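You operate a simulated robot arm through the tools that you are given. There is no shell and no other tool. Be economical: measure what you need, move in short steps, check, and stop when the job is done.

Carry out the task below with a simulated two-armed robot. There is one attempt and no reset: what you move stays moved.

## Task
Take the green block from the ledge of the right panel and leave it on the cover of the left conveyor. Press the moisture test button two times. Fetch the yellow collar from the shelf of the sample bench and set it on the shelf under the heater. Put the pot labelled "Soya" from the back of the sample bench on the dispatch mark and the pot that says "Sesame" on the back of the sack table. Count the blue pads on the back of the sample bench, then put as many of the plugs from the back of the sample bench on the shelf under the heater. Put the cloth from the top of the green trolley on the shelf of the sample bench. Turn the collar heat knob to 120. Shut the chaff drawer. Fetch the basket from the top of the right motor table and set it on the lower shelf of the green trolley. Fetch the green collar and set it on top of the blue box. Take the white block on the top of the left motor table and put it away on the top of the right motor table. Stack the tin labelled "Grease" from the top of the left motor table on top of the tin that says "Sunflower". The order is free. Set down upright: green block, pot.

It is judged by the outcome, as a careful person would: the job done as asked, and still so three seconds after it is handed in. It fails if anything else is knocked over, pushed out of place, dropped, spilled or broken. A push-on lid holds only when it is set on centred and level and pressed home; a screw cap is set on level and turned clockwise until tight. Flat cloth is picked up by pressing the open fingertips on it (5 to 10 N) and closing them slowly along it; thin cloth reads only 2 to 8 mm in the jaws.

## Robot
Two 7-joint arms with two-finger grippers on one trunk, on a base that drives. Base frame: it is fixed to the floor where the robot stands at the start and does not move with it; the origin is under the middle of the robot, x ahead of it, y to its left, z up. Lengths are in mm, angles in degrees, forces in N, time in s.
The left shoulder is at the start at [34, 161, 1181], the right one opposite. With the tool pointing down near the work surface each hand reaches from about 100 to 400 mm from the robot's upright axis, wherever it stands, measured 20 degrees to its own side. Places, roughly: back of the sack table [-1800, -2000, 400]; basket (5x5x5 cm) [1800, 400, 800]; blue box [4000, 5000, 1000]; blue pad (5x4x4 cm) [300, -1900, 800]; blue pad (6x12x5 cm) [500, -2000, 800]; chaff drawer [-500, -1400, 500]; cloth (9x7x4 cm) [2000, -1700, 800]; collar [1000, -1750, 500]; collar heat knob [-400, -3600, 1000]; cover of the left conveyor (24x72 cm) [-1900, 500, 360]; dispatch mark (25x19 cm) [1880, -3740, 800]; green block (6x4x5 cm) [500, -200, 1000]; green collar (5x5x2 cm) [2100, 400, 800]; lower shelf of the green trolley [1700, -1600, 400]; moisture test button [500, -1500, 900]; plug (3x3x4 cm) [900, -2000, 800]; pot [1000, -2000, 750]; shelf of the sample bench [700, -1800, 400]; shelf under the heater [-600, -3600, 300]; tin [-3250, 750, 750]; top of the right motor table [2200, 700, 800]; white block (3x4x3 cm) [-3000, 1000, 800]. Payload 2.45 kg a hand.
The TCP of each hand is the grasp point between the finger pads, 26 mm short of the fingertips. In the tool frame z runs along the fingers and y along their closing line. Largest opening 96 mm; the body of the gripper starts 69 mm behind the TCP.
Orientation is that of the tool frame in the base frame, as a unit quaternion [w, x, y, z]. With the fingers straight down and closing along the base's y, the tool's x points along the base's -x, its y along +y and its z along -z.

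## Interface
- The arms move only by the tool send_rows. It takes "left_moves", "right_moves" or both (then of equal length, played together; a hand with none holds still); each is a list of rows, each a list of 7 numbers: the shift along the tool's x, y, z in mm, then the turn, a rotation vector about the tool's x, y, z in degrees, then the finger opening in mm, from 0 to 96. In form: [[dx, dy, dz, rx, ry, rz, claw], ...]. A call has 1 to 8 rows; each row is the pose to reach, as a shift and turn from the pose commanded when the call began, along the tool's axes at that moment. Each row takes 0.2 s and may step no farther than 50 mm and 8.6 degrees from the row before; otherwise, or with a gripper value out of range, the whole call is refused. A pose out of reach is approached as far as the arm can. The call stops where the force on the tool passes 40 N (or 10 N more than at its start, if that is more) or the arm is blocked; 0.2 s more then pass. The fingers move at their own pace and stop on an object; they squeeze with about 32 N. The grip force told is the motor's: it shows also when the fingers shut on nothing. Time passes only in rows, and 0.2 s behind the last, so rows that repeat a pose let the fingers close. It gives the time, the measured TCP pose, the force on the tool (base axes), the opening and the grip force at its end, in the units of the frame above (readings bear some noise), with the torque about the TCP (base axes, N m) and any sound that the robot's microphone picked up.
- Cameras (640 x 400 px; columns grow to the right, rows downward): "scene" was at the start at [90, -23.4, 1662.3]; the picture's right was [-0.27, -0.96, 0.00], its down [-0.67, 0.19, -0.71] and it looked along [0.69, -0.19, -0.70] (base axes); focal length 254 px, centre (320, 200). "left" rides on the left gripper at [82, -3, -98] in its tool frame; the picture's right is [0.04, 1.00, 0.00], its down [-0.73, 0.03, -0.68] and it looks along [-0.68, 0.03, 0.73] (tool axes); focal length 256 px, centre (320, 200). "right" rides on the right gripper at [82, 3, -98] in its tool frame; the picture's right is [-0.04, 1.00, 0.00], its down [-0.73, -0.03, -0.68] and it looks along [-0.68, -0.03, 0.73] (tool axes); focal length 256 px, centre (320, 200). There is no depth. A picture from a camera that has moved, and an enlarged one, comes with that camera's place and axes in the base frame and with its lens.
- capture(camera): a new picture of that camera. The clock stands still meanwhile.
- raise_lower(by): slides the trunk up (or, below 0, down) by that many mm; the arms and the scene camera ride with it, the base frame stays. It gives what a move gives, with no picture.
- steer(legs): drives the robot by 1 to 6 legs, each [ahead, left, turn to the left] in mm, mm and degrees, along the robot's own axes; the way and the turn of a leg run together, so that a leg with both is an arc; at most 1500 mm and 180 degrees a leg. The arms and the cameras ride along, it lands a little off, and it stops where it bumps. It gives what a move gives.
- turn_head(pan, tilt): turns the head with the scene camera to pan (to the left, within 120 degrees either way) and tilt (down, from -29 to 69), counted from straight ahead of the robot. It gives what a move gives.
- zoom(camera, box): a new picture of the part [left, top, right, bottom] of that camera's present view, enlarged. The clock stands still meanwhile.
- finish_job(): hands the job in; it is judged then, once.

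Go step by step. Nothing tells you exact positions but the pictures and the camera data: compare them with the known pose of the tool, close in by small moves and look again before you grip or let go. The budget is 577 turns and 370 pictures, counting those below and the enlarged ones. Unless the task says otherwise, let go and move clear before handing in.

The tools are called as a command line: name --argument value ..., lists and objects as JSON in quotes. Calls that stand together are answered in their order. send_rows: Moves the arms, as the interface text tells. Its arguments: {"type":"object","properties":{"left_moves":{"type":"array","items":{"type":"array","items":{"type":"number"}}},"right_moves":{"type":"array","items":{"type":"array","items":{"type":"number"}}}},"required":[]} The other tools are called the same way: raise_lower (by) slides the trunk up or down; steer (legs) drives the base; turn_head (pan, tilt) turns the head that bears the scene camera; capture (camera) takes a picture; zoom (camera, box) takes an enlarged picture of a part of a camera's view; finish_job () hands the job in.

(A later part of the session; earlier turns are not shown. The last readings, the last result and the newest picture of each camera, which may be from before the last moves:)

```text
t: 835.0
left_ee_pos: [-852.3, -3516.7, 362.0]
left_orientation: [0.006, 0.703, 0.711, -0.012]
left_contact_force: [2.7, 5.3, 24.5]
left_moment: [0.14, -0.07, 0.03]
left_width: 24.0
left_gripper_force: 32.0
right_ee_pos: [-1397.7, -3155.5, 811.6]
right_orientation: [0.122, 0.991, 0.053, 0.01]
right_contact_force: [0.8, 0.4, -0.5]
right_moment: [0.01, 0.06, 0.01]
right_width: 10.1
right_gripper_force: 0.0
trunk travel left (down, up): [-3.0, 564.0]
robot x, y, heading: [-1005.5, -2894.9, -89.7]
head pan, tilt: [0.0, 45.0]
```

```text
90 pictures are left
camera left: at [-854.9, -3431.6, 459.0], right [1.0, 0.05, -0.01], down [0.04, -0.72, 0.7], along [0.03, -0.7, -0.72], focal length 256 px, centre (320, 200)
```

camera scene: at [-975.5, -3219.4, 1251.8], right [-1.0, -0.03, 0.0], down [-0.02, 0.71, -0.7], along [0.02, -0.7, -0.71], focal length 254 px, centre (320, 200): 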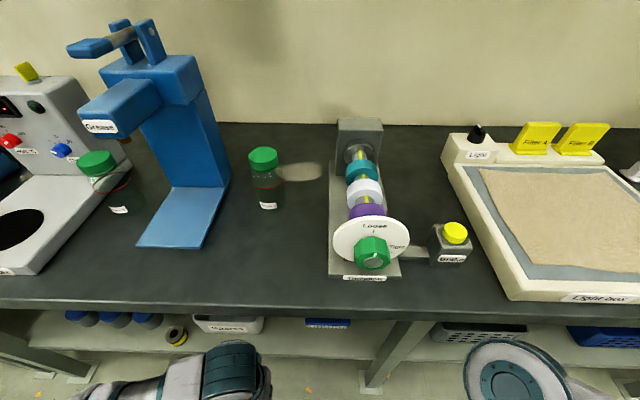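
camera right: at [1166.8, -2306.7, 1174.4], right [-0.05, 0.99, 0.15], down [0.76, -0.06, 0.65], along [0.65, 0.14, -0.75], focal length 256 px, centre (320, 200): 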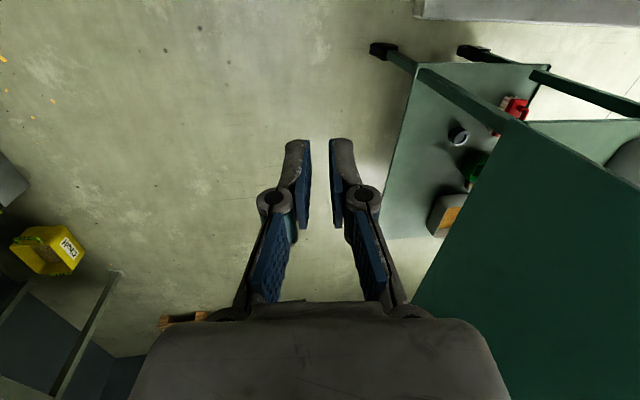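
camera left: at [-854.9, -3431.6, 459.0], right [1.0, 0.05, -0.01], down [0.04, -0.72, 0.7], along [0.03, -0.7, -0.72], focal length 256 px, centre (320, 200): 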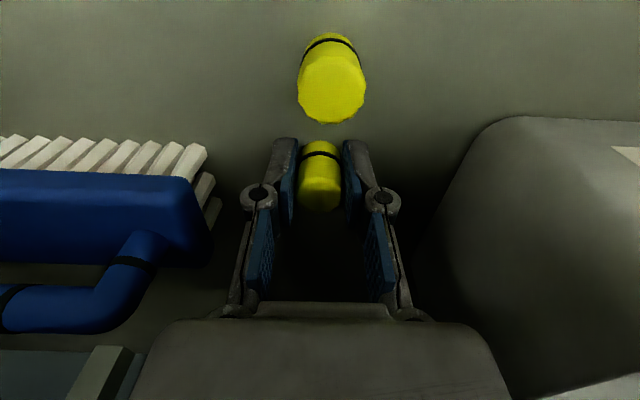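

send_rows --left_moves '[[0, 0, -1, 0, 0, 0, 28], [0, 0, -1, 0, 0, 0, 38], [0, 0, -1, 0, 0, 0, 42], [0, 0, -30, 0, 0, 0, 42], [0, 0, -70, 0, 0, 0, 42], [0, 0, -110, 0, 0, 0, 42], [0, 0, -150, 0, 0, 0, 42]]'

capture --camera "left"

steer --legs '[[-200, 0, 0]]'

raise_lower --by 346

```text
t: 836.6
left_ee_pos: [-852.6, -3509.5, 510.9]
left_orientation: [0.005, 0.704, 0.71, -0.011]
left_contact_force: [0.0, 0.4, 0.4]
left_moment: [0.01, 0.01, 0.05]
left_width: 42.2
left_gripper_force: 0.0
right_ee_pos: [-1397.4, -3154.2, 811.5]
right_orientation: [0.122, 0.991, 0.053, 0.011]
right_contact_force: [-0.4, -0.1, -0.2]
right_moment: [-0.03, 0.0, -0.01]
right_width: 10.2
right_gripper_force: 0.1
trunk travel left (down, up): [-3.0, 564.0]
robot x, y, heading: [-1003.8, -2895.4, -89.8]
head pan, tilt: [0.0, 45.0]
```

```text
89 pictures are left
camera left: at [-853.9, -3424.5, 608.7], right [1.0, 0.05, -0.01], down [0.04, -0.72, 0.7], along [0.03, -0.69, -0.72], focal length 256 px, centre (320, 200)
```

left: 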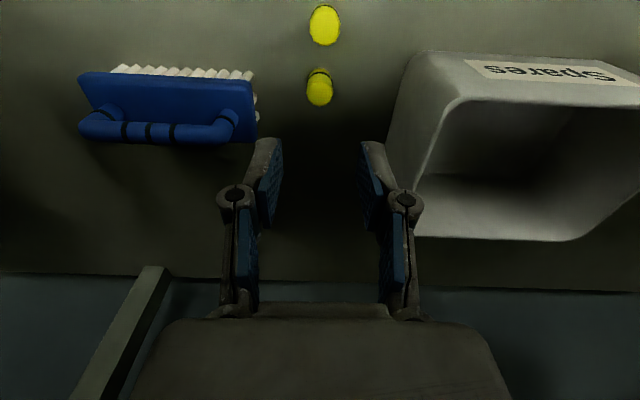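

```text
t: 837.4
left_ee_pos: [-853.9, -3498.2, 514.3]
left_orientation: [0.01, 0.703, 0.711, -0.01]
left_contact_force: [0.5, -0.1, 0.6]
left_moment: [-0.01, 0.0, 0.04]
left_width: 42.0
left_gripper_force: 0.1
right_ee_pos: [-1401.7, -3143.2, 809.5]
right_orientation: [0.125, 0.99, 0.056, 0.015]
right_contact_force: [0.3, -0.1, -0.3]
right_moment: [-0.07, -0.02, -0.01]
right_width: 9.8
right_gripper_force: 0.1
trunk travel left (down, up): [-3.0, 564.0]
robot x, y, heading: [-1000.6, -2886.7, -89.7]
head pan, tilt: [0.0, 45.0]
stopped in leg 1: the robot was blocked; the commanded pose is now the measured one
```

```text
t: 839.0
left_ee_pos: [-847.8, -3417.8, 557.5]
left_orientation: [-0.052, 0.703, 0.707, 0.062]
left_contact_force: [0.1, -1.9, 0.2]
left_moment: [0.09, 0.04, 0.0]
left_width: 42.1
left_gripper_force: 0.2
right_ee_pos: [-1397.9, -3130.0, 951.5]
right_orientation: [0.142, 0.988, 0.053, 0.015]
right_contact_force: [-1.2, -0.4, -0.7]
right_moment: [0.04, -0.07, 0.05]
right_width: 10.1
right_gripper_force: 0.1
trunk travel left (down, up): [-136.0, 431.0]
robot x, y, heading: [-998.6, -2891.5, -89.8]
head pan, tilt: [0.0, 45.0]
stopped: the arm was blocked; the commanded pose is now the measured one
```

The base was blocked and the arm rose against the table's underside. I'll lower again right away, and look.

raise_lower --by -130

capture --camera "left"

turn_head --pan 40 --tilt 65

capture --camera "scene"

```text
t: 840.6
left_ee_pos: [-850.2, -3424.2, 440.1]
left_orientation: [-0.049, 0.703, 0.708, 0.047]
left_contact_force: [-0.1, -0.4, 0.5]
left_moment: [-0.01, -0.02, -0.02]
left_width: 42.2
left_gripper_force: 0.2
right_ee_pos: [-1392.4, -3129.8, 825.4]
right_orientation: [0.143, 0.988, 0.062, 0.011]
right_contact_force: [-1.5, -0.1, 0.2]
right_moment: [-0.01, -0.02, 0.01]
right_width: 9.9
right_gripper_force: 0.1
trunk travel left (down, up): [-6.0, 561.0]
robot x, y, heading: [-996.4, -2890.7, -89.4]
head pan, tilt: [0.0, 45.0]
```

```text
88 pictures are left
camera left: at [-853.6, -3356.1, 550.3], right [1.0, 0.05, 0.01], down [0.04, -0.82, 0.57], along [0.03, -0.57, -0.82], focal length 256 px, centre (320, 200)
```

left: 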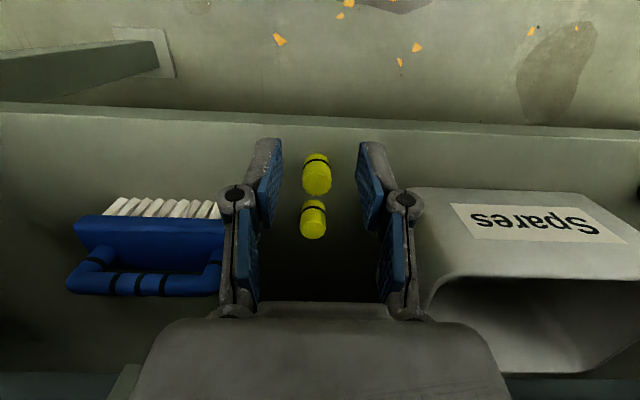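

```text
t: 841.6
left_ee_pos: [-856.7, -3422.2, 441.8]
left_orientation: [-0.044, 0.703, 0.708, 0.053]
left_contact_force: [0.7, -0.3, -0.1]
left_moment: [0.04, 0.04, 0.0]
left_width: 42.1
left_gripper_force: 0.1
right_ee_pos: [-1404.9, -3122.0, 818.8]
right_orientation: [0.143, 0.988, 0.053, 0.016]
right_contact_force: [0.6, -2.1, -0.4]
right_moment: [0.2, 0.07, -0.01]
right_width: 9.8
right_gripper_force: 0.0
trunk travel left (down, up): [-6.0, 561.0]
robot x, y, heading: [-1001.7, -2889.8, -89.6]
head pan, tilt: [40.0, 65.0]
```

```text
87 pictures are left
camera scene: at [-967.0, -3262.4, 1235.8], right [-0.77, -0.64, 0.0], down [-0.58, 0.69, -0.43], along [0.28, -0.33, -0.9], focal length 254 px, centre (320, 200)
```

scene: 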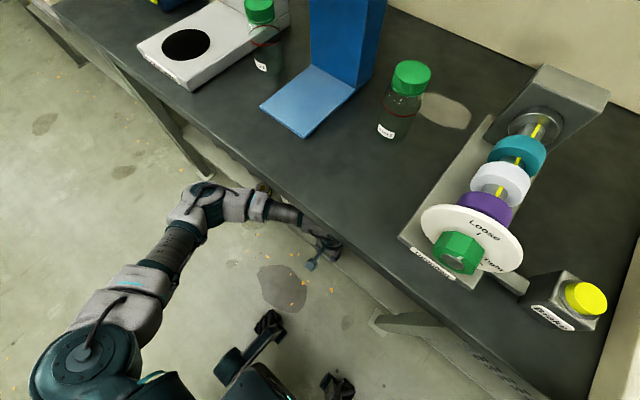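

The plugs stand fine. I'll try backing out again.

steer --legs '[[-80, 0, 0]]'

steer --legs '[[-150, 0, 0]]'

```text
t: 842.7
left_ee_pos: [-855.9, -3344.4, 440.3]
left_orientation: [-0.045, 0.703, 0.708, 0.053]
left_contact_force: [0.0, 0.9, 0.2]
left_moment: [0.0, -0.02, -0.02]
left_width: 42.0
left_gripper_force: 0.1
right_ee_pos: [-1403.4, -3047.8, 819.1]
right_orientation: [0.14, 0.989, 0.055, 0.015]
right_contact_force: [-0.4, 0.0, 1.1]
right_moment: [-0.01, 0.0, 0.01]
right_width: 9.9
right_gripper_force: 0.0
trunk travel left (down, up): [-6.0, 561.0]
robot x, y, heading: [-998.9, -2811.3, -89.9]
head pan, tilt: [40.0, 65.0]
```

```text
t: 844.0
left_ee_pos: [-856.5, -3196.6, 443.0]
left_orientation: [-0.042, 0.702, 0.709, 0.051]
left_contact_force: [-0.1, 0.2, 0.5]
left_moment: [-0.02, 0.0, 0.01]
left_width: 42.0
left_gripper_force: 0.0
right_ee_pos: [-1405.5, -2899.3, 819.1]
right_orientation: [0.143, 0.988, 0.056, 0.017]
right_contact_force: [-0.3, -0.3, 0.1]
right_moment: [-0.01, 0.01, -0.02]
right_width: 10.1
right_gripper_force: 0.0
trunk travel left (down, up): [-6.0, 561.0]
robot x, y, heading: [-1001.5, -2663.5, -89.3]
head pan, tilt: [40.0, 65.0]
```

Clear. Raise, level the hand, turn and go for the Soya pot.

raise_lower --by 346

send_rows --left_moves '[[15, 0, -35, 0, -2, 0, 80], [30, 0, -70, 0, -4, 0, 80], [45, 0, -105, 0, -6, 0, 80], [50, 0, -140, 0, -7.5, 0, 80], [50, 0, -150, 0, -7.5, 0, 80]]'

steer --legs '[[-60, 0, 90], [0, 0, 89.3], [0, -1500, 0], [0, -400, 0], [200, 0, 0]]'

capture --camera "left"

```text
t: 847.4
left_ee_pos: [-855.7, -3194.5, 791.4]
left_orientation: [-0.041, 0.702, 0.709, 0.051]
left_contact_force: [0.2, 0.7, 0.2]
left_moment: [0.0, -0.01, 0.0]
left_width: 42.2
left_gripper_force: 0.1
right_ee_pos: [-1405.1, -2896.1, 1166.7]
right_orientation: [0.144, 0.988, 0.057, 0.016]
right_contact_force: [0.3, 0.3, -0.5]
right_moment: [-0.01, -0.01, 0.02]
right_width: 10.0
right_gripper_force: 0.1
trunk travel left (down, up): [-352.0, 215.0]
robot x, y, heading: [-1002.7, -2662.2, -89.5]
head pan, tilt: [40.0, 65.0]
```

```text
t: 848.6
left_ee_pos: [-858.6, -3164.6, 945.8]
left_orientation: [0.006, 0.704, 0.71, 0.005]
left_contact_force: [-0.9, 0.1, -0.1]
left_moment: [0.01, -0.01, 0.01]
left_width: 80.1
left_gripper_force: 0.2
right_ee_pos: [-1405.5, -2896.2, 1167.1]
right_orientation: [0.145, 0.988, 0.057, 0.016]
right_contact_force: [-0.8, -0.5, 0.8]
right_moment: [0.0, -0.01, -0.01]
right_width: 9.9
right_gripper_force: 0.0
trunk travel left (down, up): [-352.0, 215.0]
robot x, y, heading: [-999.8, -2662.2, -89.7]
head pan, tilt: [40.0, 65.0]
```

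```text
t: 855.4
left_ee_pos: [-924.4, -2135.7, 949.4]
left_orientation: [0.0, -0.508, 0.861, -0.003]
left_contact_force: [7.4, -26.0, 5.7]
left_moment: [0.81, 0.44, 0.72]
left_width: 70.0
left_gripper_force: 0.0
right_ee_pos: [-576.8, -2621.1, 1168.4]
right_orientation: [0.022, 0.185, 0.971, 0.147]
right_contact_force: [-0.1, 0.4, -1.3]
right_moment: [-0.01, 0.0, -0.06]
right_width: 10.0
right_gripper_force: 0.1
trunk travel left (down, up): [-352.0, 215.0]
robot x, y, heading: [-1039.2, -2628.5, 62.3]
head pan, tilt: [40.0, 65.0]
stopped in leg 2: the force on the tool passed its limit at 51 N (the readings are from after the stop); the commanded pose is now the measured one
```

```text
86 pictures are left
camera left: at [-960.9, -2206.7, 1048.5], right [-0.89, 0.45, -0.01], down [0.33, 0.66, 0.68], along [0.31, 0.6, -0.74], focal length 256 px, centre (320, 200)
```

left: 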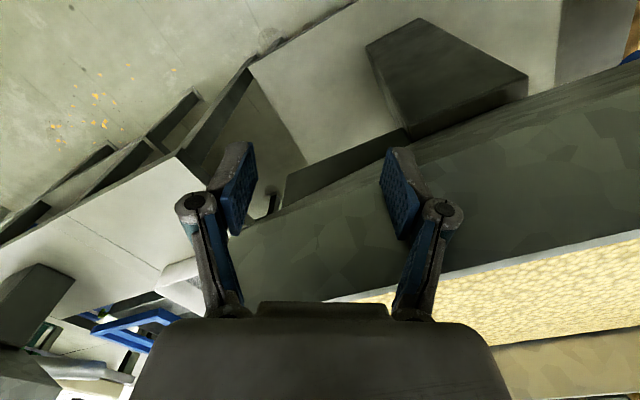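

The hand touched the back of the bagging hopper during the turn. I'll back straight away from it and check.

steer --legs '[[-180, 0, 0], [0, 0, 27]]'

turn_head --pan 10 --tilt 40

capture --camera "scene"

```text
t: 858.3
left_ee_pos: [-1250.4, -2293.8, 948.0]
left_orientation: [0.001, -0.7, 0.715, -0.001]
left_contact_force: [0.7, 0.6, -0.2]
left_moment: [0.01, 0.0, -0.01]
left_width: 80.2
left_gripper_force: 0.1
right_ee_pos: [-714.0, -2567.4, 1168.4]
right_orientation: [-0.015, -0.049, 0.988, 0.147]
right_contact_force: [0.6, 0.3, 0.3]
right_moment: [0.05, 0.03, 0.02]
right_width: 10.2
right_gripper_force: 0.1
trunk travel left (down, up): [-352.0, 215.0]
robot x, y, heading: [-1119.5, -2791.0, 89.5]
head pan, tilt: [40.0, 65.0]
```

```text
t: 859.2
left_ee_pos: [-1251.9, -2297.0, 949.1]
left_orientation: [0.001, -0.699, 0.715, -0.001]
left_contact_force: [0.0, -0.3, 0.2]
left_moment: [0.0, 0.02, 0.0]
left_width: 80.2
left_gripper_force: 0.1
right_ee_pos: [-718.3, -2570.8, 1170.2]
right_orientation: [-0.014, -0.048, 0.988, 0.148]
right_contact_force: [0.9, -0.2, 0.1]
right_moment: [0.02, 0.01, 0.0]
right_width: 9.9
right_gripper_force: 0.0
trunk travel left (down, up): [-352.0, 215.0]
robot x, y, heading: [-1118.8, -2787.8, 89.6]
head pan, tilt: [10.0, 40.0]
```

```text
85 pictures are left
camera scene: at [-1136.4, -2693.1, 1670.5], right [0.99, 0.17, 0.0], down [0.11, -0.64, -0.76], along [-0.13, 0.75, -0.65], focal length 254 px, centre (320, 200)
```

scene: 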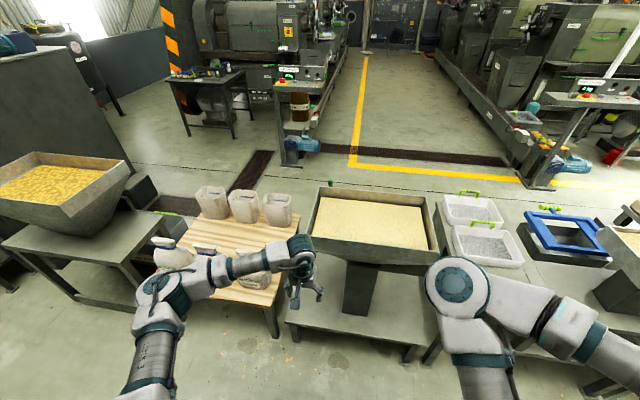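

Hopper intact. Continuing along the aisle to the Soya pot.

steer --legs '[[0, -1500, 0], [0, -520, 0], [290, 0, 0]]'

capture --camera "left"

```text
t: 870.9
left_ee_pos: [811.1, -2073.6, 950.2]
left_orientation: [0.003, -0.681, 0.732, -0.001]
left_contact_force: [-0.6, 0.2, -0.6]
left_moment: [0.0, -0.02, 0.02]
left_width: 79.9
left_gripper_force: 0.0
right_ee_pos: [1329.2, -2374.6, 1170.9]
right_orientation: [-0.007, -0.025, 0.988, 0.149]
right_contact_force: [0.4, -0.5, -1.1]
right_moment: [0.0, 0.02, 0.03]
right_width: 10.2
right_gripper_force: 0.1
trunk travel left (down, up): [-352.0, 215.0]
robot x, y, heading: [920.6, -2573.7, 86.8]
head pan, tilt: [10.0, 40.0]
```

```text
84 pictures are left
camera left: at [807.5, -2154.7, 1048.4], right [-1.0, 0.03, -0.01], down [0.02, 0.73, 0.68], along [0.03, 0.68, -0.73], focal length 256 px, centre (320, 200)
```

left: 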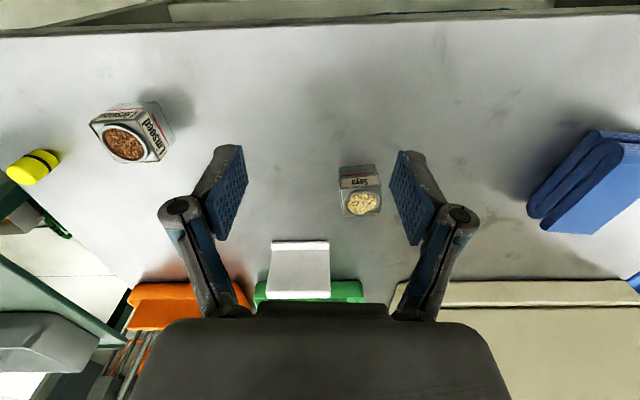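

steer --legs '[[112, 12, 3]]'

capture --camera "left"

```text
t: 872.1
left_ee_pos: [760.4, -1968.6, 947.2]
left_orientation: [0.009, -0.701, 0.713, -0.006]
left_contact_force: [0.4, -0.1, -0.4]
left_moment: [0.01, -0.05, -0.02]
left_width: 80.1
left_gripper_force: 0.0
right_ee_pos: [1291.3, -2242.3, 1176.9]
right_orientation: [-0.005, -0.053, 0.987, 0.15]
right_contact_force: [0.9, 0.9, 1.2]
right_moment: [-0.02, 0.02, -0.02]
right_width: 9.9
right_gripper_force: 0.0
trunk travel left (down, up): [-352.0, 215.0]
robot x, y, heading: [913.1, -2454.9, 89.9]
head pan, tilt: [10.0, 40.0]
```

```text
83 pictures are left
camera left: at [761.0, -2049.9, 1047.0], right [-1.0, -0.02, -0.02], down [-0.03, 0.73, 0.68], along [0.0, 0.68, -0.73], focal length 256 px, centre (320, 200)
```

left: 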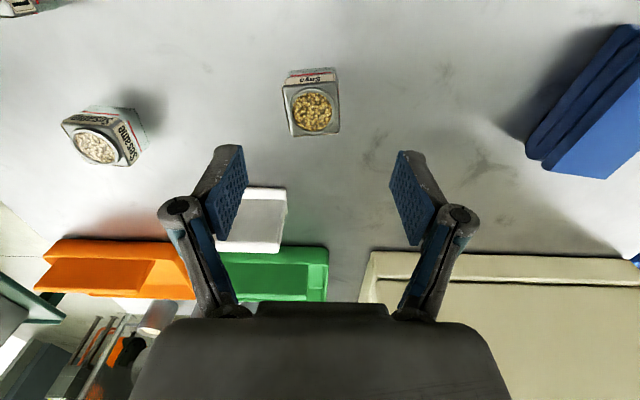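

send_rows --left_moves '[[-5, -5, 20, 0, 0, 0, 80], [-9, -9, 45, 0, 0, 0, 80], [-9, -9, 70, 0, 0, 0, 80], [-9, -9, 88, 0, 0, 0, 80], [-9, -9, 88, 0, 0, 0, 80]]'

capture --camera "left"

```text
t: 873.3
left_ee_pos: [801.8, -1960.5, 865.9]
left_orientation: [0.0, -0.7, 0.714, 0.004]
left_contact_force: [0.7, 0.1, 1.1]
left_moment: [0.02, 0.08, 0.0]
left_width: 79.7
left_gripper_force: 0.0
right_ee_pos: [1329.6, -2245.6, 1165.9]
right_orientation: [-0.02, -0.049, 0.987, 0.151]
right_contact_force: [2.2, -1.3, -0.6]
right_moment: [0.04, 0.14, 0.07]
right_width: 9.8
right_gripper_force: 0.0
trunk travel left (down, up): [-352.0, 215.0]
robot x, y, heading: [908.9, -2459.3, 89.9]
head pan, tilt: [10.0, 40.0]
```

```text
82 pictures are left
camera left: at [805.5, -2042.7, 964.8], right [-1.0, -0.02, 0.01], down [-0.01, 0.73, 0.68], along [-0.02, 0.68, -0.73], focal length 256 px, centre (320, 200)
```

left: 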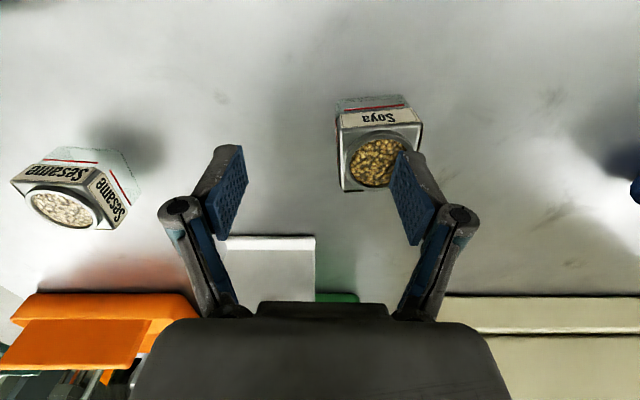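

The body swayed 40 mm sideways. I'll rise at once and let it settle.

send_rows --left_moves '[[0, 0, -20, 0, 0, 0, 80], [0, 0, -40, 0, 0, 0, 80], [0, 0, -40, 0, 0, 0, 80], [0, 0, -40, 0, 0, 0, 80], [0, 0, -40, 0, 0, 0, 80], [0, 0, -40, 0, 0, 0, 80], [0, 0, -40, 0, 0, 0, 80], [0, 0, -40, 0, 0, 0, 80]]'

send_rows --right_moves '[[30, 20, 30, 0, 0, 0, 10], [60, 40, 60, 0, 0, 0, 10], [80, 60, 90, 0, 0, 0, 10], [80, 80, 120, 0, 0, 0, 10], [80, 80, 120, 0, 0, 0, 10]]'

capture --camera "left"

```text
t: 875.1
left_ee_pos: [800.7, -1962.1, 905.2]
left_orientation: [0.0, -0.7, 0.714, 0.005]
left_contact_force: [1.7, 0.5, 0.7]
left_moment: [-0.02, 0.12, -0.01]
left_width: 79.7
left_gripper_force: 0.0
right_ee_pos: [1327.1, -2245.9, 1166.7]
right_orientation: [-0.019, -0.049, 0.987, 0.151]
right_contact_force: [1.0, -0.9, -0.8]
right_moment: [0.07, 0.09, 0.05]
right_width: 10.1
right_gripper_force: 0.1
trunk travel left (down, up): [-352.0, 215.0]
robot x, y, heading: [913.1, -2458.6, 89.6]
head pan, tilt: [10.0, 40.0]
```

```text
t: 876.3
left_ee_pos: [772.8, -1961.2, 901.8]
left_orientation: [0.008, -0.701, 0.713, -0.003]
left_contact_force: [-0.7, 0.0, -1.1]
left_moment: [0.0, -0.04, -0.01]
left_width: 79.8
left_gripper_force: 0.1
right_ee_pos: [1286.7, -2176.8, 1066.9]
right_orientation: [-0.009, -0.053, 0.987, 0.152]
right_contact_force: [-0.2, -0.3, -0.7]
right_moment: [-0.01, 0.01, -0.03]
right_width: 10.1
right_gripper_force: 0.1
right hand out of reach, approached as far as the arm can: row 2, 3, 4, 5
trunk travel left (down, up): [-352.0, 215.0]
robot x, y, heading: [903.4, -2456.7, 89.7]
head pan, tilt: [10.0, 40.0]
```

```text
81 pictures are left
camera left: at [775.4, -2042.7, 1000.7], right [-1.0, -0.02, -0.01], down [-0.03, 0.73, 0.68], along [-0.01, 0.68, -0.73], focal length 256 px, centre (320, 200)
```

left: 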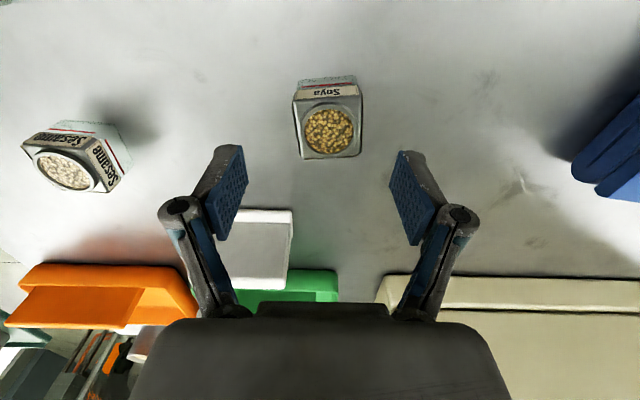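

Aligned again over the pot. I'll descend in two steps, watching for drift.

send_rows --left_moves '[[0, 2, 15, 0, 0, 0, 84], [0, 2, 28, 0, 0, 0, 84], [0, 2, 28, 0, 0, 0, 84]]'

capture --camera "left"

```text
t: 877.1
left_ee_pos: [782.5, -1962.2, 874.5]
left_orientation: [0.004, -0.701, 0.713, 0.001]
left_contact_force: [0.2, 0.5, 0.7]
left_moment: [-0.03, -0.03, 0.0]
left_width: 84.0
left_gripper_force: 0.0
right_ee_pos: [1297.0, -2178.4, 1065.8]
right_orientation: [-0.012, -0.05, 0.987, 0.153]
right_contact_force: [-1.3, 0.4, -0.1]
right_moment: [-0.01, -0.01, -0.01]
right_width: 9.7
right_gripper_force: 0.0
trunk travel left (down, up): [-352.0, 215.0]
robot x, y, heading: [906.4, -2457.5, 90.0]
head pan, tilt: [10.0, 40.0]
```

```text
80 pictures are left
camera left: at [784.1, -2043.4, 973.1], right [-1.0, -0.02, -0.01], down [-0.02, 0.73, 0.68], along [-0.01, 0.68, -0.73], focal length 256 px, centre (320, 200)
```

left: 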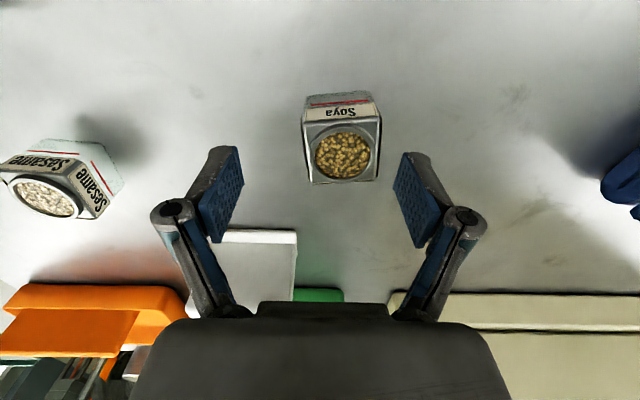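

send_rows --left_moves '[[0, 8, 5, 0, 0, 0, 96], [0, 14, 15, 0, 0, 0, 96], [0, 14, 32, 0, 0, 0, 96], [0, 14, 47, 0, 0, 0, 96], [0, 14, 47, 0, 0, 0, 96]]'

capture --camera "left"

```text
t: 878.3
left_ee_pos: [757.8, -1961.3, 824.5]
left_orientation: [0.006, -0.702, 0.712, -0.003]
left_contact_force: [-0.3, 0.8, -0.5]
left_moment: [0.0, -0.05, 0.0]
left_width: 95.8
left_gripper_force: 0.1
right_ee_pos: [1287.2, -2176.8, 1067.8]
right_orientation: [-0.009, -0.052, 0.987, 0.151]
right_contact_force: [0.0, 0.2, -0.5]
right_moment: [-0.05, -0.04, 0.0]
right_width: 9.8
right_gripper_force: 0.0
trunk travel left (down, up): [-352.0, 215.0]
robot x, y, heading: [910.2, -2453.3, 89.7]
head pan, tilt: [10.0, 40.0]
```

```text
79 pictures are left
camera left: at [759.4, -2042.4, 924.1], right [-1.0, -0.03, -0.01], down [-0.03, 0.73, 0.68], along [-0.01, 0.68, -0.73], focal length 256 px, centre (320, 200)
```

left: 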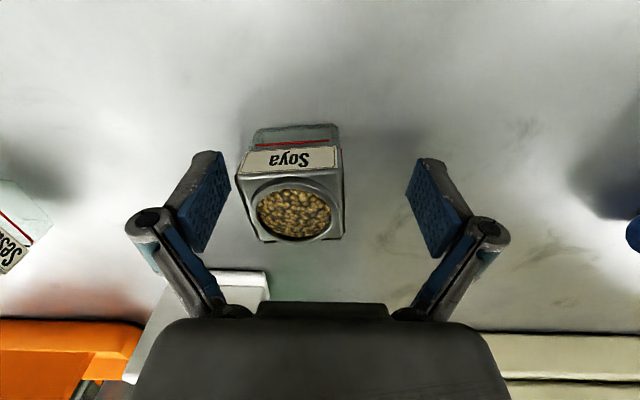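

The pot is between the fingers. I'll centre and close gently, then lift.

send_rows --left_moves '[[0, -6, 0, 0, 0, 0, 80], [0, -10, 0, 0, 0, 0, 68], [0, -10, 0, 0, 0, 0, 60], [0, -10, 0, 0, 0, 0, 54], [0, -10, 0, 0, 0, 0, 48], [0, -10, 0, 0, 0, 0, 40], [0, -10, 0, 0, 0, 0, 30]]'

send_rows --left_moves '[[0, 0, -4, 0, 0, 0, 30], [0, 0, -12, 0, 0, 0, 30], [0, 0, -25, 0, 0, 0, 30], [0, 0, -45, 0, 0, 0, 30], [0, 0, -70, 0, 0, 0, 30], [0, 0, -95, 0, 0, 0, 30], [0, 0, -120, 0, 0, 0, 30], [0, 0, -140, 0, 0, 0, 30]]'

capture --camera "left"

```text
t: 879.9
left_ee_pos: [770.9, -1962.3, 828.4]
left_orientation: [0.006, -0.701, 0.713, -0.001]
left_contact_force: [1.0, -0.3, 4.7]
left_moment: [-0.15, 0.04, 0.02]
left_width: 43.5
left_gripper_force: 31.9
right_ee_pos: [1291.8, -2178.9, 1066.7]
right_orientation: [-0.01, -0.051, 0.987, 0.152]
right_contact_force: [0.5, -0.7, 0.2]
right_moment: [-0.06, -0.03, -0.02]
right_width: 10.3
right_gripper_force: 0.0
trunk travel left (down, up): [-352.0, 215.0]
robot x, y, heading: [905.4, -2454.7, 89.6]
head pan, tilt: [10.0, 40.0]
```

```text
t: 881.7
left_ee_pos: [776.3, -1963.4, 969.8]
left_orientation: [0.006, -0.701, 0.713, 0.0]
left_contact_force: [1.1, -1.0, -1.4]
left_moment: [0.02, -0.04, -0.02]
left_width: 43.3
left_gripper_force: 32.8
right_ee_pos: [1296.1, -2177.4, 1065.4]
right_orientation: [-0.012, -0.051, 0.987, 0.152]
right_contact_force: [0.0, 0.6, 0.2]
right_moment: [0.03, -0.04, 0.0]
right_width: 10.0
right_gripper_force: 0.0
trunk travel left (down, up): [-352.0, 215.0]
robot x, y, heading: [904.9, -2459.8, 89.6]
head pan, tilt: [10.0, 40.0]
```

```text
78 pictures are left
camera left: at [778.8, -2044.0, 1068.4], right [-1.0, -0.02, -0.01], down [-0.02, 0.73, 0.68], along [-0.01, 0.68, -0.73], focal length 256 px, centre (320, 200)
```

left: 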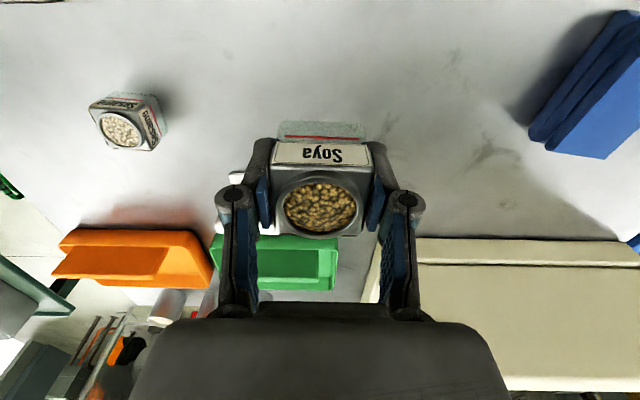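

Soya pot held upright. Now to the dispatch mark: back off, turn, and move along to x≈1880.

steer --legs '[[-330, 0, 0], [0, 0, 90], [0, 0, 90], [0, 860, 0]]'

turn_head --pan 0 --tilt 42

capture --camera "scene"

```text
t: 895.7
left_ee_pos: [1886.9, -3294.7, 969.3]
left_orientation: [0.001, 0.718, 0.696, -0.004]
left_contact_force: [-0.6, 0.4, -2.1]
left_moment: [-0.02, -0.03, 0.01]
left_width: 43.4
left_gripper_force: 32.1
right_ee_pos: [1370.8, -3072.0, 1063.5]
right_orientation: [0.152, 0.987, 0.044, 0.014]
right_contact_force: [-0.3, -0.2, 1.0]
right_moment: [-0.01, 0.03, 0.01]
right_width: 10.4
right_gripper_force: 0.0
trunk travel left (down, up): [-352.0, 215.0]
robot x, y, heading: [1762.6, -2794.3, -91.4]
head pan, tilt: [10.0, 40.0]
```

```text
t: 896.4
left_ee_pos: [1891.1, -3292.2, 970.8]
left_orientation: [0.0, 0.718, 0.696, -0.006]
left_contact_force: [0.0, -0.2, -2.5]
left_moment: [0.0, 0.01, 0.01]
left_width: 43.4
left_gripper_force: 31.8
right_ee_pos: [1375.4, -3069.6, 1065.2]
right_orientation: [0.153, 0.987, 0.044, 0.012]
right_contact_force: [0.4, 0.2, 0.9]
right_moment: [0.01, 0.03, 0.03]
right_width: 9.6
right_gripper_force: 0.1
trunk travel left (down, up): [-352.0, 215.0]
robot x, y, heading: [1765.1, -2799.6, -90.9]
head pan, tilt: [0.0, 42.0]
```

```text
77 pictures are left
camera scene: at [1768.0, -2893.6, 1667.5], right [-1.0, 0.02, 0.0], down [0.01, 0.67, -0.74], along [-0.02, -0.74, -0.67], focal length 254 px, centre (320, 200)
```

scene: 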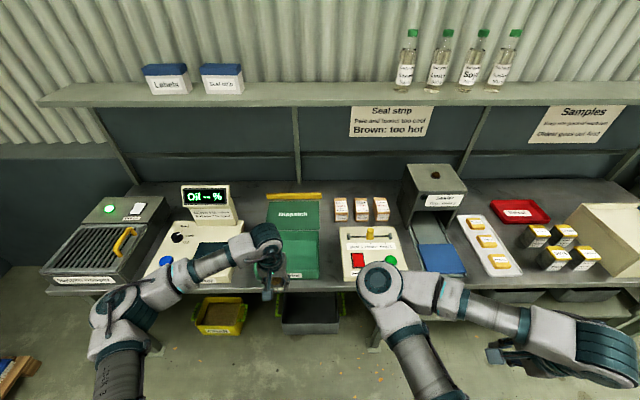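

zoom --camera "scene" --box '[230, 180, 350, 290]'

capture --camera "left"

```text
3.64 times, centred on (290, 235) of scene
camera zoom: at [1768.0, -2893.6, 1667.5], right [-1.0, 0.02, 0.0], down [0.01, 0.67, -0.74], along [-0.02, -0.74, -0.67], focal length 924 px, centre (429, 73)
```

zoom: 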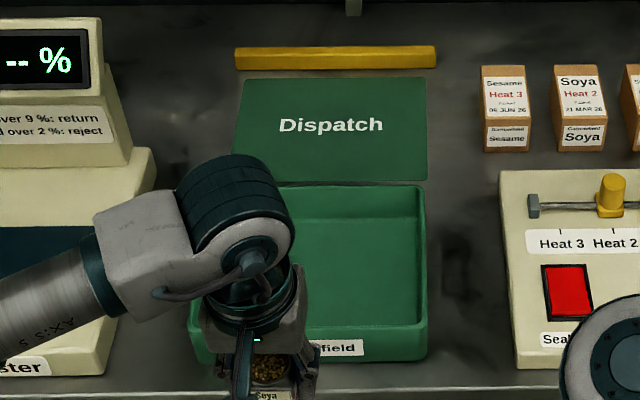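

```text
75 pictures are left
camera left: at [1891.8, -3208.0, 1069.6], right [1.0, 0.01, -0.01], down [0.01, -0.73, 0.69], along [0.0, -0.69, -0.73], focal length 256 px, centre (320, 200)
```

left: 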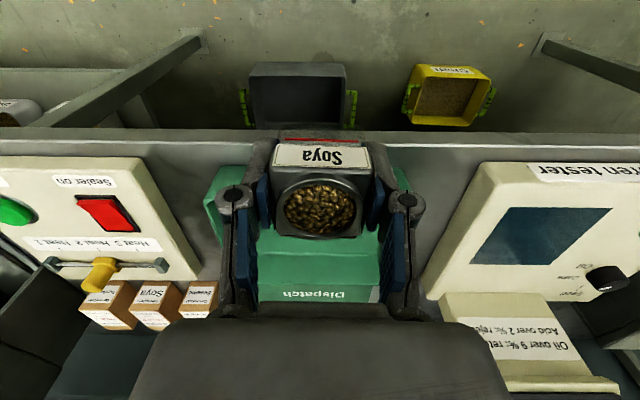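

The mark is the green "Dispatch" mat at x≈1871, y -3646…-3841, behind a tray. I'll extend the arm and drive forward over the tray.

send_rows --left_moves '[[-20, 0, 0, 0, 0, 0, 30], [-40, 0, 0, 0, 0, 0, 30], [-60, 0, 0, 0, 0, 0, 30], [-80, 0, 0, 0, 0, 0, 30], [-95, 0, 0, 0, 0, 0, 30]]'

steer --legs '[[310, -16, 0.9]]'

capture --camera "left"

```text
t: 897.6
left_ee_pos: [1883.0, -3388.9, 973.0]
left_orientation: [0.002, 0.718, 0.696, -0.004]
left_contact_force: [0.1, -0.1, -2.2]
left_moment: [-0.01, -0.02, 0.0]
left_width: 43.5
left_gripper_force: 32.1
right_ee_pos: [1370.5, -3069.7, 1064.0]
right_orientation: [0.152, 0.987, 0.044, 0.013]
right_contact_force: [-0.5, -0.9, -0.1]
right_moment: [0.0, -0.03, 0.04]
right_width: 10.0
right_gripper_force: 0.1
trunk travel left (down, up): [-352.0, 215.0]
robot x, y, heading: [1764.4, -2798.9, -91.4]
head pan, tilt: [0.0, 42.0]
```

```text
t: 899.7
left_ee_pos: [1872.1, -3690.2, 974.5]
left_orientation: [0.003, 0.714, 0.7, -0.005]
left_contact_force: [0.8, -0.9, -1.6]
left_moment: [-0.02, 0.01, -0.03]
left_width: 43.0
left_gripper_force: 31.8
right_ee_pos: [1354.8, -3376.7, 1064.0]
right_orientation: [0.153, 0.987, 0.05, 0.014]
right_contact_force: [0.0, 0.7, -0.1]
right_moment: [-0.01, 0.02, 0.0]
right_width: 10.1
right_gripper_force: 0.1
trunk travel left (down, up): [-352.0, 215.0]
robot x, y, heading: [1747.6, -3100.0, -90.4]
head pan, tilt: [0.0, 42.0]
```

```text
74 pictures are left
camera left: at [1870.8, -3604.8, 1072.9], right [1.0, 0.02, 0.0], down [0.02, -0.73, 0.69], along [0.01, -0.69, -0.73], focal length 256 px, centre (320, 200)
```

left: 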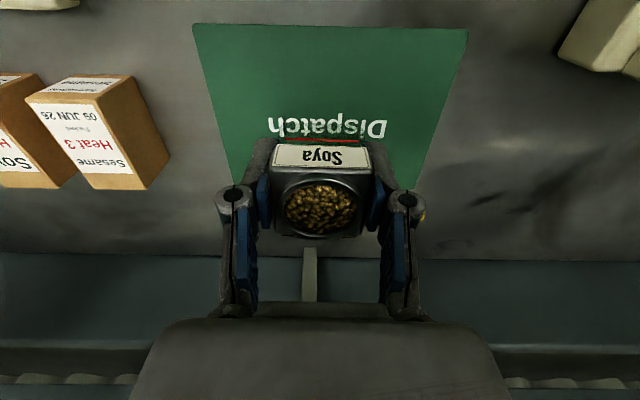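

The pot is above the mark. Lowering slowly.

send_rows --left_moves '[[-2, 0, 25, 0, 0, 0, 30], [-4, 0, 55, 0, 0, 0, 30], [-6, 0, 85, 0, 0, 0, 30], [-8, 0, 110, 0, 0, 0, 30], [-8, 0, 125, 0, 0, 0, 30], [-8, 0, 133, 0, 0, 0, 30], [-8, 0, 138, 0, 0, 0, 30]]'

send_rows --left_moves '[[0, 0, 2, 0, 0, 0, 30], [0, 0, 5, 0, 0, 0, 30], [0, 0, 8, 0, 0, 0, 30]]'

capture --camera "left"

```text
t: 901.3
left_ee_pos: [1870.5, -3695.7, 837.8]
left_orientation: [0.003, 0.714, 0.7, -0.006]
left_contact_force: [-0.2, 0.7, -1.6]
left_moment: [-0.02, 0.02, -0.03]
left_width: 43.5
left_gripper_force: 32.1
right_ee_pos: [1354.4, -3375.4, 1065.8]
right_orientation: [0.155, 0.987, 0.05, 0.015]
right_contact_force: [0.1, 0.2, 0.3]
right_moment: [0.02, 0.0, -0.01]
right_width: 10.0
right_gripper_force: 0.1
trunk travel left (down, up): [-352.0, 215.0]
robot x, y, heading: [1742.2, -3096.8, -90.3]
head pan, tilt: [0.0, 42.0]
```

```text
t: 902.1
left_ee_pos: [1871.2, -3697.8, 828.8]
left_orientation: [0.003, 0.714, 0.7, -0.006]
left_contact_force: [0.5, 0.3, -2.0]
left_moment: [-0.04, 0.02, -0.03]
left_width: 43.5
left_gripper_force: 31.8
right_ee_pos: [1356.3, -3374.9, 1065.4]
right_orientation: [0.154, 0.987, 0.049, 0.014]
right_contact_force: [-0.1, 0.6, 1.1]
right_moment: [0.04, 0.03, 0.0]
right_width: 10.2
right_gripper_force: 0.1
trunk travel left (down, up): [-352.0, 215.0]
robot x, y, heading: [1747.2, -3099.2, -90.3]
head pan, tilt: [0.0, 42.0]
```

```text
73 pictures are left
camera left: at [1870.5, -3612.6, 928.3], right [1.0, 0.02, 0.0], down [0.02, -0.73, 0.69], along [0.01, -0.69, -0.73], focal length 256 px, centre (320, 200)
```

left: 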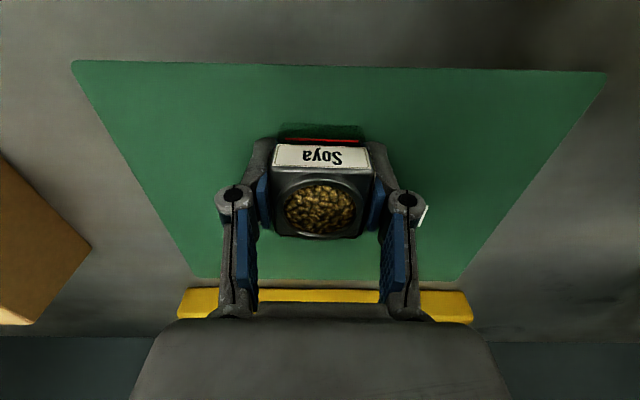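

Almost down; continuing in small steps.

send_rows --left_moves '[[0, 0, 3, 0, 0, 0, 30], [0, 0, 6, 0, 0, 0, 30], [0, 0, 9, 0, 0, 0, 30], [0, 0, 12, 0, 0, 0, 30]]'

send_rows --left_moves '[[0, 0, 2, 0, 0, 0, 30], [0, 0, 4, 0, 0, 0, 30], [0, 0, 6, 0, 0, 0, 30]]'

```text
t: 903.1
left_ee_pos: [1870.5, -3697.5, 825.7]
left_orientation: [0.006, 0.713, 0.701, -0.009]
left_contact_force: [1.8, 10.7, 22.6]
left_moment: [0.54, -0.65, 0.27]
left_width: 43.6
left_gripper_force: 31.9
right_ee_pos: [1354.6, -3372.5, 1065.9]
right_orientation: [0.155, 0.986, 0.051, 0.014]
right_contact_force: [0.2, -0.5, 0.2]
right_moment: [0.03, 0.0, 0.0]
right_width: 10.2
right_gripper_force: 0.0
trunk travel left (down, up): [-352.0, 215.0]
robot x, y, heading: [1746.9, -3103.5, -90.1]
head pan, tilt: [0.0, 42.0]
stopped in row 4 (left hand): the force on the tool passed its limit at 42 N (the readings are from after the stop); the commanded pose is now the measured one
```

```text
t: 903.8
left_ee_pos: [1870.5, -3699.0, 825.0]
left_orientation: [0.007, 0.713, 0.701, -0.012]
left_contact_force: [2.1, 11.6, 24.1]
left_moment: [0.56, -0.67, 0.3]
left_width: 43.3
left_gripper_force: 31.7
right_ee_pos: [1353.6, -3370.6, 1065.8]
right_orientation: [0.156, 0.986, 0.05, 0.014]
right_contact_force: [-1.1, 0.7, -0.5]
right_moment: [0.0, 0.01, 0.0]
right_width: 9.9
right_gripper_force: 0.0
trunk travel left (down, up): [-352.0, 215.0]
robot x, y, heading: [1748.0, -3102.0, -90.5]
head pan, tilt: [0.0, 42.0]
stopped in row 3 (left hand): the force on the tool passed its limit at 42 N (the readings are from after the stop); the commanded pose is now the measured one
```

The pot is on the mark. Release gently, rise, and check.

send_rows --left_moves '[[0, 0, -2, 0, 0, 0, 42], [0, 0, -2, 0, 0, 0, 50], [0, 0, -2, 0, 0, 0, 58], [0, 0, -2, 0, 0, 0, 66], [0, 0, -30, 0, 0, 0, 70], [0, 0, -65, 0, 0, 0, 70], [0, 0, -105, 0, 0, 0, 70], [0, 0, -145, 0, 0, 0, 70]]'

capture --camera "left"

```text
t: 905.6
left_ee_pos: [1874.5, -3694.2, 969.5]
left_orientation: [0.007, 0.713, 0.701, -0.011]
left_contact_force: [0.8, -0.2, -0.1]
left_moment: [0.01, -0.01, -0.01]
left_width: 69.9
left_gripper_force: 0.0
right_ee_pos: [1354.2, -3372.0, 1066.8]
right_orientation: [0.156, 0.986, 0.05, 0.013]
right_contact_force: [0.1, 0.4, 0.3]
right_moment: [-0.03, 0.03, -0.02]
right_width: 10.4
right_gripper_force: 0.1
trunk travel left (down, up): [-352.0, 215.0]
robot x, y, heading: [1749.0, -3100.8, -90.4]
head pan, tilt: [0.0, 42.0]
```

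```text
72 pictures are left
camera left: at [1873.8, -3609.5, 1066.5], right [1.0, 0.02, -0.01], down [0.02, -0.72, 0.7], along [0.01, -0.7, -0.72], focal length 256 px, centre (320, 200)
```

left: 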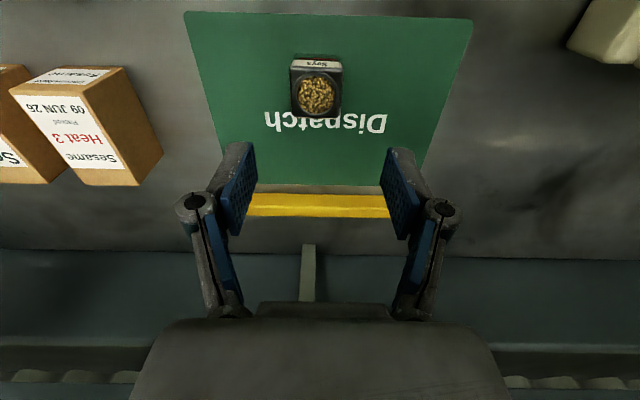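

Soya pot stands on the mark. Retract, turn, and go for the Sesame pot.

steer --legs '[[-310, 0, 0]]'

send_rows --left_moves '[[30, 0, 0, 0, 0, 0, 80], [60, 0, 0, 0, 0, 0, 80], [90, 0, 0, 0, 0, 0, 80]]'

steer --legs '[[0, 0, 90], [0, 0, 91], [0, 670, 0], [240, 0, 0]]'

capture --camera "left"

```text
t: 907.7
left_ee_pos: [1878.2, -3383.0, 966.4]
left_orientation: [0.006, 0.712, 0.702, -0.01]
left_contact_force: [-1.1, -0.1, 0.2]
left_moment: [0.01, 0.03, -0.01]
left_width: 69.9
left_gripper_force: 0.1
right_ee_pos: [1356.7, -3063.0, 1066.8]
right_orientation: [0.156, 0.986, 0.053, 0.014]
right_contact_force: [0.1, -1.0, 0.7]
right_moment: [0.01, 0.02, -0.03]
right_width: 10.0
right_gripper_force: 0.1
trunk travel left (down, up): [-352.0, 215.0]
robot x, y, heading: [1747.6, -2781.2, -89.8]
head pan, tilt: [0.0, 42.0]
```

```text
t: 908.5
left_ee_pos: [1879.9, -3287.8, 970.0]
left_orientation: [0.008, 0.711, 0.703, -0.012]
left_contact_force: [0.0, 0.5, 0.1]
left_moment: [-0.02, 0.03, 0.0]
left_width: 79.8
left_gripper_force: 0.1
right_ee_pos: [1358.9, -3057.3, 1069.3]
right_orientation: [0.158, 0.986, 0.052, 0.014]
right_contact_force: [-0.1, -0.2, 0.2]
right_moment: [0.02, 0.0, 0.02]
right_width: 10.4
right_gripper_force: 0.0
trunk travel left (down, up): [-352.0, 215.0]
robot x, y, heading: [1749.3, -2789.2, -90.2]
head pan, tilt: [0.0, 42.0]
```

```text
t: 921.2
left_ee_pos: [925.9, -2063.0, 968.8]
left_orientation: [-0.014, 0.713, -0.701, -0.007]
left_contact_force: [-0.8, -0.1, -0.1]
left_moment: [-0.02, -0.01, -0.02]
left_width: 79.8
left_gripper_force: 0.1
right_ee_pos: [1453.7, -2279.5, 1069.1]
right_orientation: [-0.014, -0.067, 0.985, 0.158]
right_contact_force: [0.2, 0.2, 0.4]
right_moment: [-0.06, -0.02, 0.03]
right_width: 10.1
right_gripper_force: 0.0
trunk travel left (down, up): [-352.0, 215.0]
robot x, y, heading: [1074.5, -2561.9, 91.6]
head pan, tilt: [0.0, 42.0]
```

```text
71 pictures are left
camera left: at [930.2, -2147.0, 1065.7], right [-1.0, -0.06, -0.01], down [-0.05, 0.71, 0.7], along [-0.03, 0.7, -0.71], focal length 256 px, centre (320, 200)
```

left: 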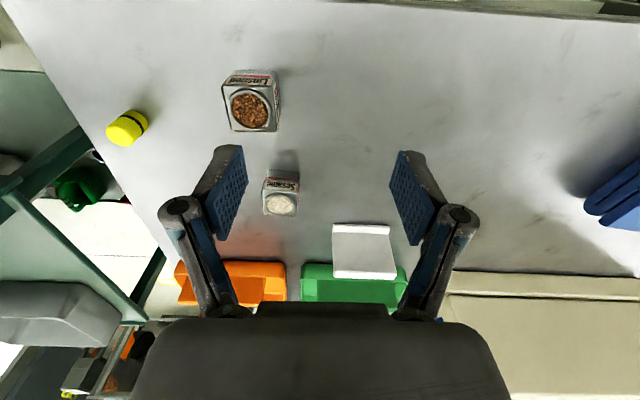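

steer --legs '[[138, -28, -1.6]]'

send_rows --left_moves '[[0, 0, 20, 0, 0, 0, 90], [0, 0, 40, 0, 0, 0, 90], [0, 0, 60, 0, 0, 0, 90], [0, 0, 60, 0, 0, 0, 90], [0, 0, 60, 0, 0, 0, 90]]'

capture --camera "left"

```text
t: 922.6
left_ee_pos: [963.7, -1922.8, 970.1]
left_orientation: [0.014, -0.705, 0.709, 0.008]
left_contact_force: [-0.4, 0.9, -0.1]
left_moment: [-0.01, -0.04, 0.05]
left_width: 80.0
left_gripper_force: 0.1
right_ee_pos: [1485.0, -2154.2, 1070.5]
right_orientation: [-0.013, -0.053, 0.985, 0.161]
right_contact_force: [-1.1, -0.5, -0.3]
right_moment: [-0.04, -0.05, -0.01]
right_width: 9.8
right_gripper_force: 0.0
trunk travel left (down, up): [-352.0, 215.0]
robot x, y, heading: [1102.3, -2417.9, 90.1]
head pan, tilt: [0.0, 42.0]
```

```text
t: 923.8
left_ee_pos: [971.9, -1922.2, 911.0]
left_orientation: [0.013, -0.703, 0.711, 0.01]
left_contact_force: [-0.3, 0.6, 1.0]
left_moment: [-0.02, 0.01, -0.01]
left_width: 90.1
left_gripper_force: 0.1
right_ee_pos: [1493.6, -2153.2, 1068.5]
right_orientation: [-0.015, -0.055, 0.985, 0.16]
right_contact_force: [-0.6, 0.1, -0.3]
right_moment: [0.02, -0.02, -0.02]
right_width: 10.0
right_gripper_force: 0.0
trunk travel left (down, up): [-352.0, 215.0]
robot x, y, heading: [1097.2, -2423.2, 90.0]
head pan, tilt: [0.0, 42.0]
```

```text
70 pictures are left
camera left: at [974.9, -2005.8, 1008.5], right [-1.0, -0.03, 0.0], down [-0.02, 0.71, 0.7], along [-0.02, 0.7, -0.71], focal length 256 px, centre (320, 200)
```

left: 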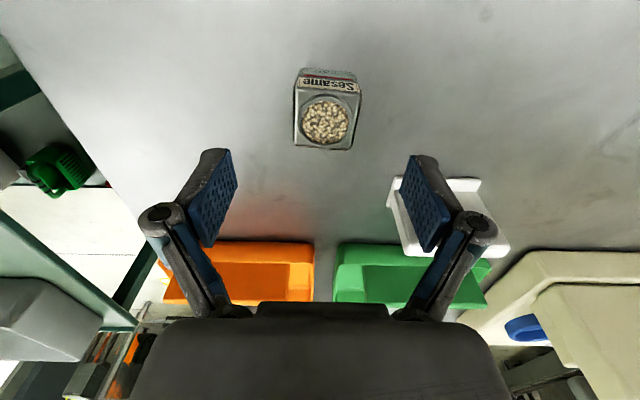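

send_rows --left_moves '[[-1, 2, 20, 0, 0, 0, 96], [-1, 2, 45, 0, 0, 0, 96], [-1, 2, 68, 0, 0, 0, 96], [-1, 2, 83, 0, 0, 0, 96], [-1, 2, 83, 0, 0, 0, 96]]'

capture --camera "left"

```text
t: 925.0
left_ee_pos: [967.4, -1918.9, 826.4]
left_orientation: [0.013, -0.703, 0.711, 0.01]
left_contact_force: [0.4, -0.3, -0.4]
left_moment: [-0.01, -0.02, 0.0]
left_width: 96.1
left_gripper_force: 0.1
right_ee_pos: [1491.0, -2153.8, 1070.1]
right_orientation: [-0.015, -0.056, 0.985, 0.16]
right_contact_force: [-0.2, -0.7, 0.1]
right_moment: [-0.02, -0.01, -0.01]
right_width: 9.9
right_gripper_force: 0.1
trunk travel left (down, up): [-352.0, 215.0]
robot x, y, heading: [1103.8, -2419.4, 89.8]
head pan, tilt: [0.0, 42.0]
```

```text
69 pictures are left
camera left: at [970.1, -2001.9, 924.0], right [-1.0, -0.03, -0.01], down [-0.03, 0.71, 0.7], along [-0.02, 0.7, -0.71], focal length 256 px, centre (320, 200)
```

left: 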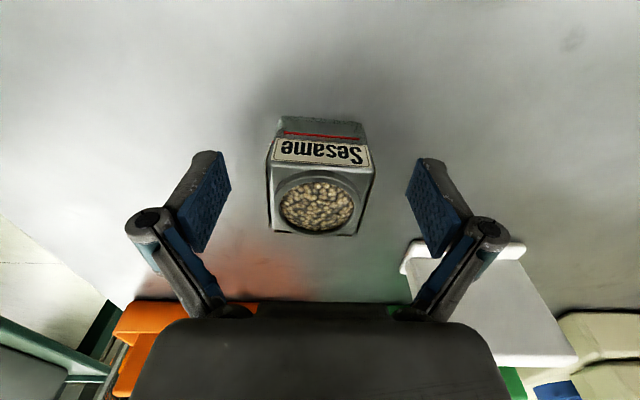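

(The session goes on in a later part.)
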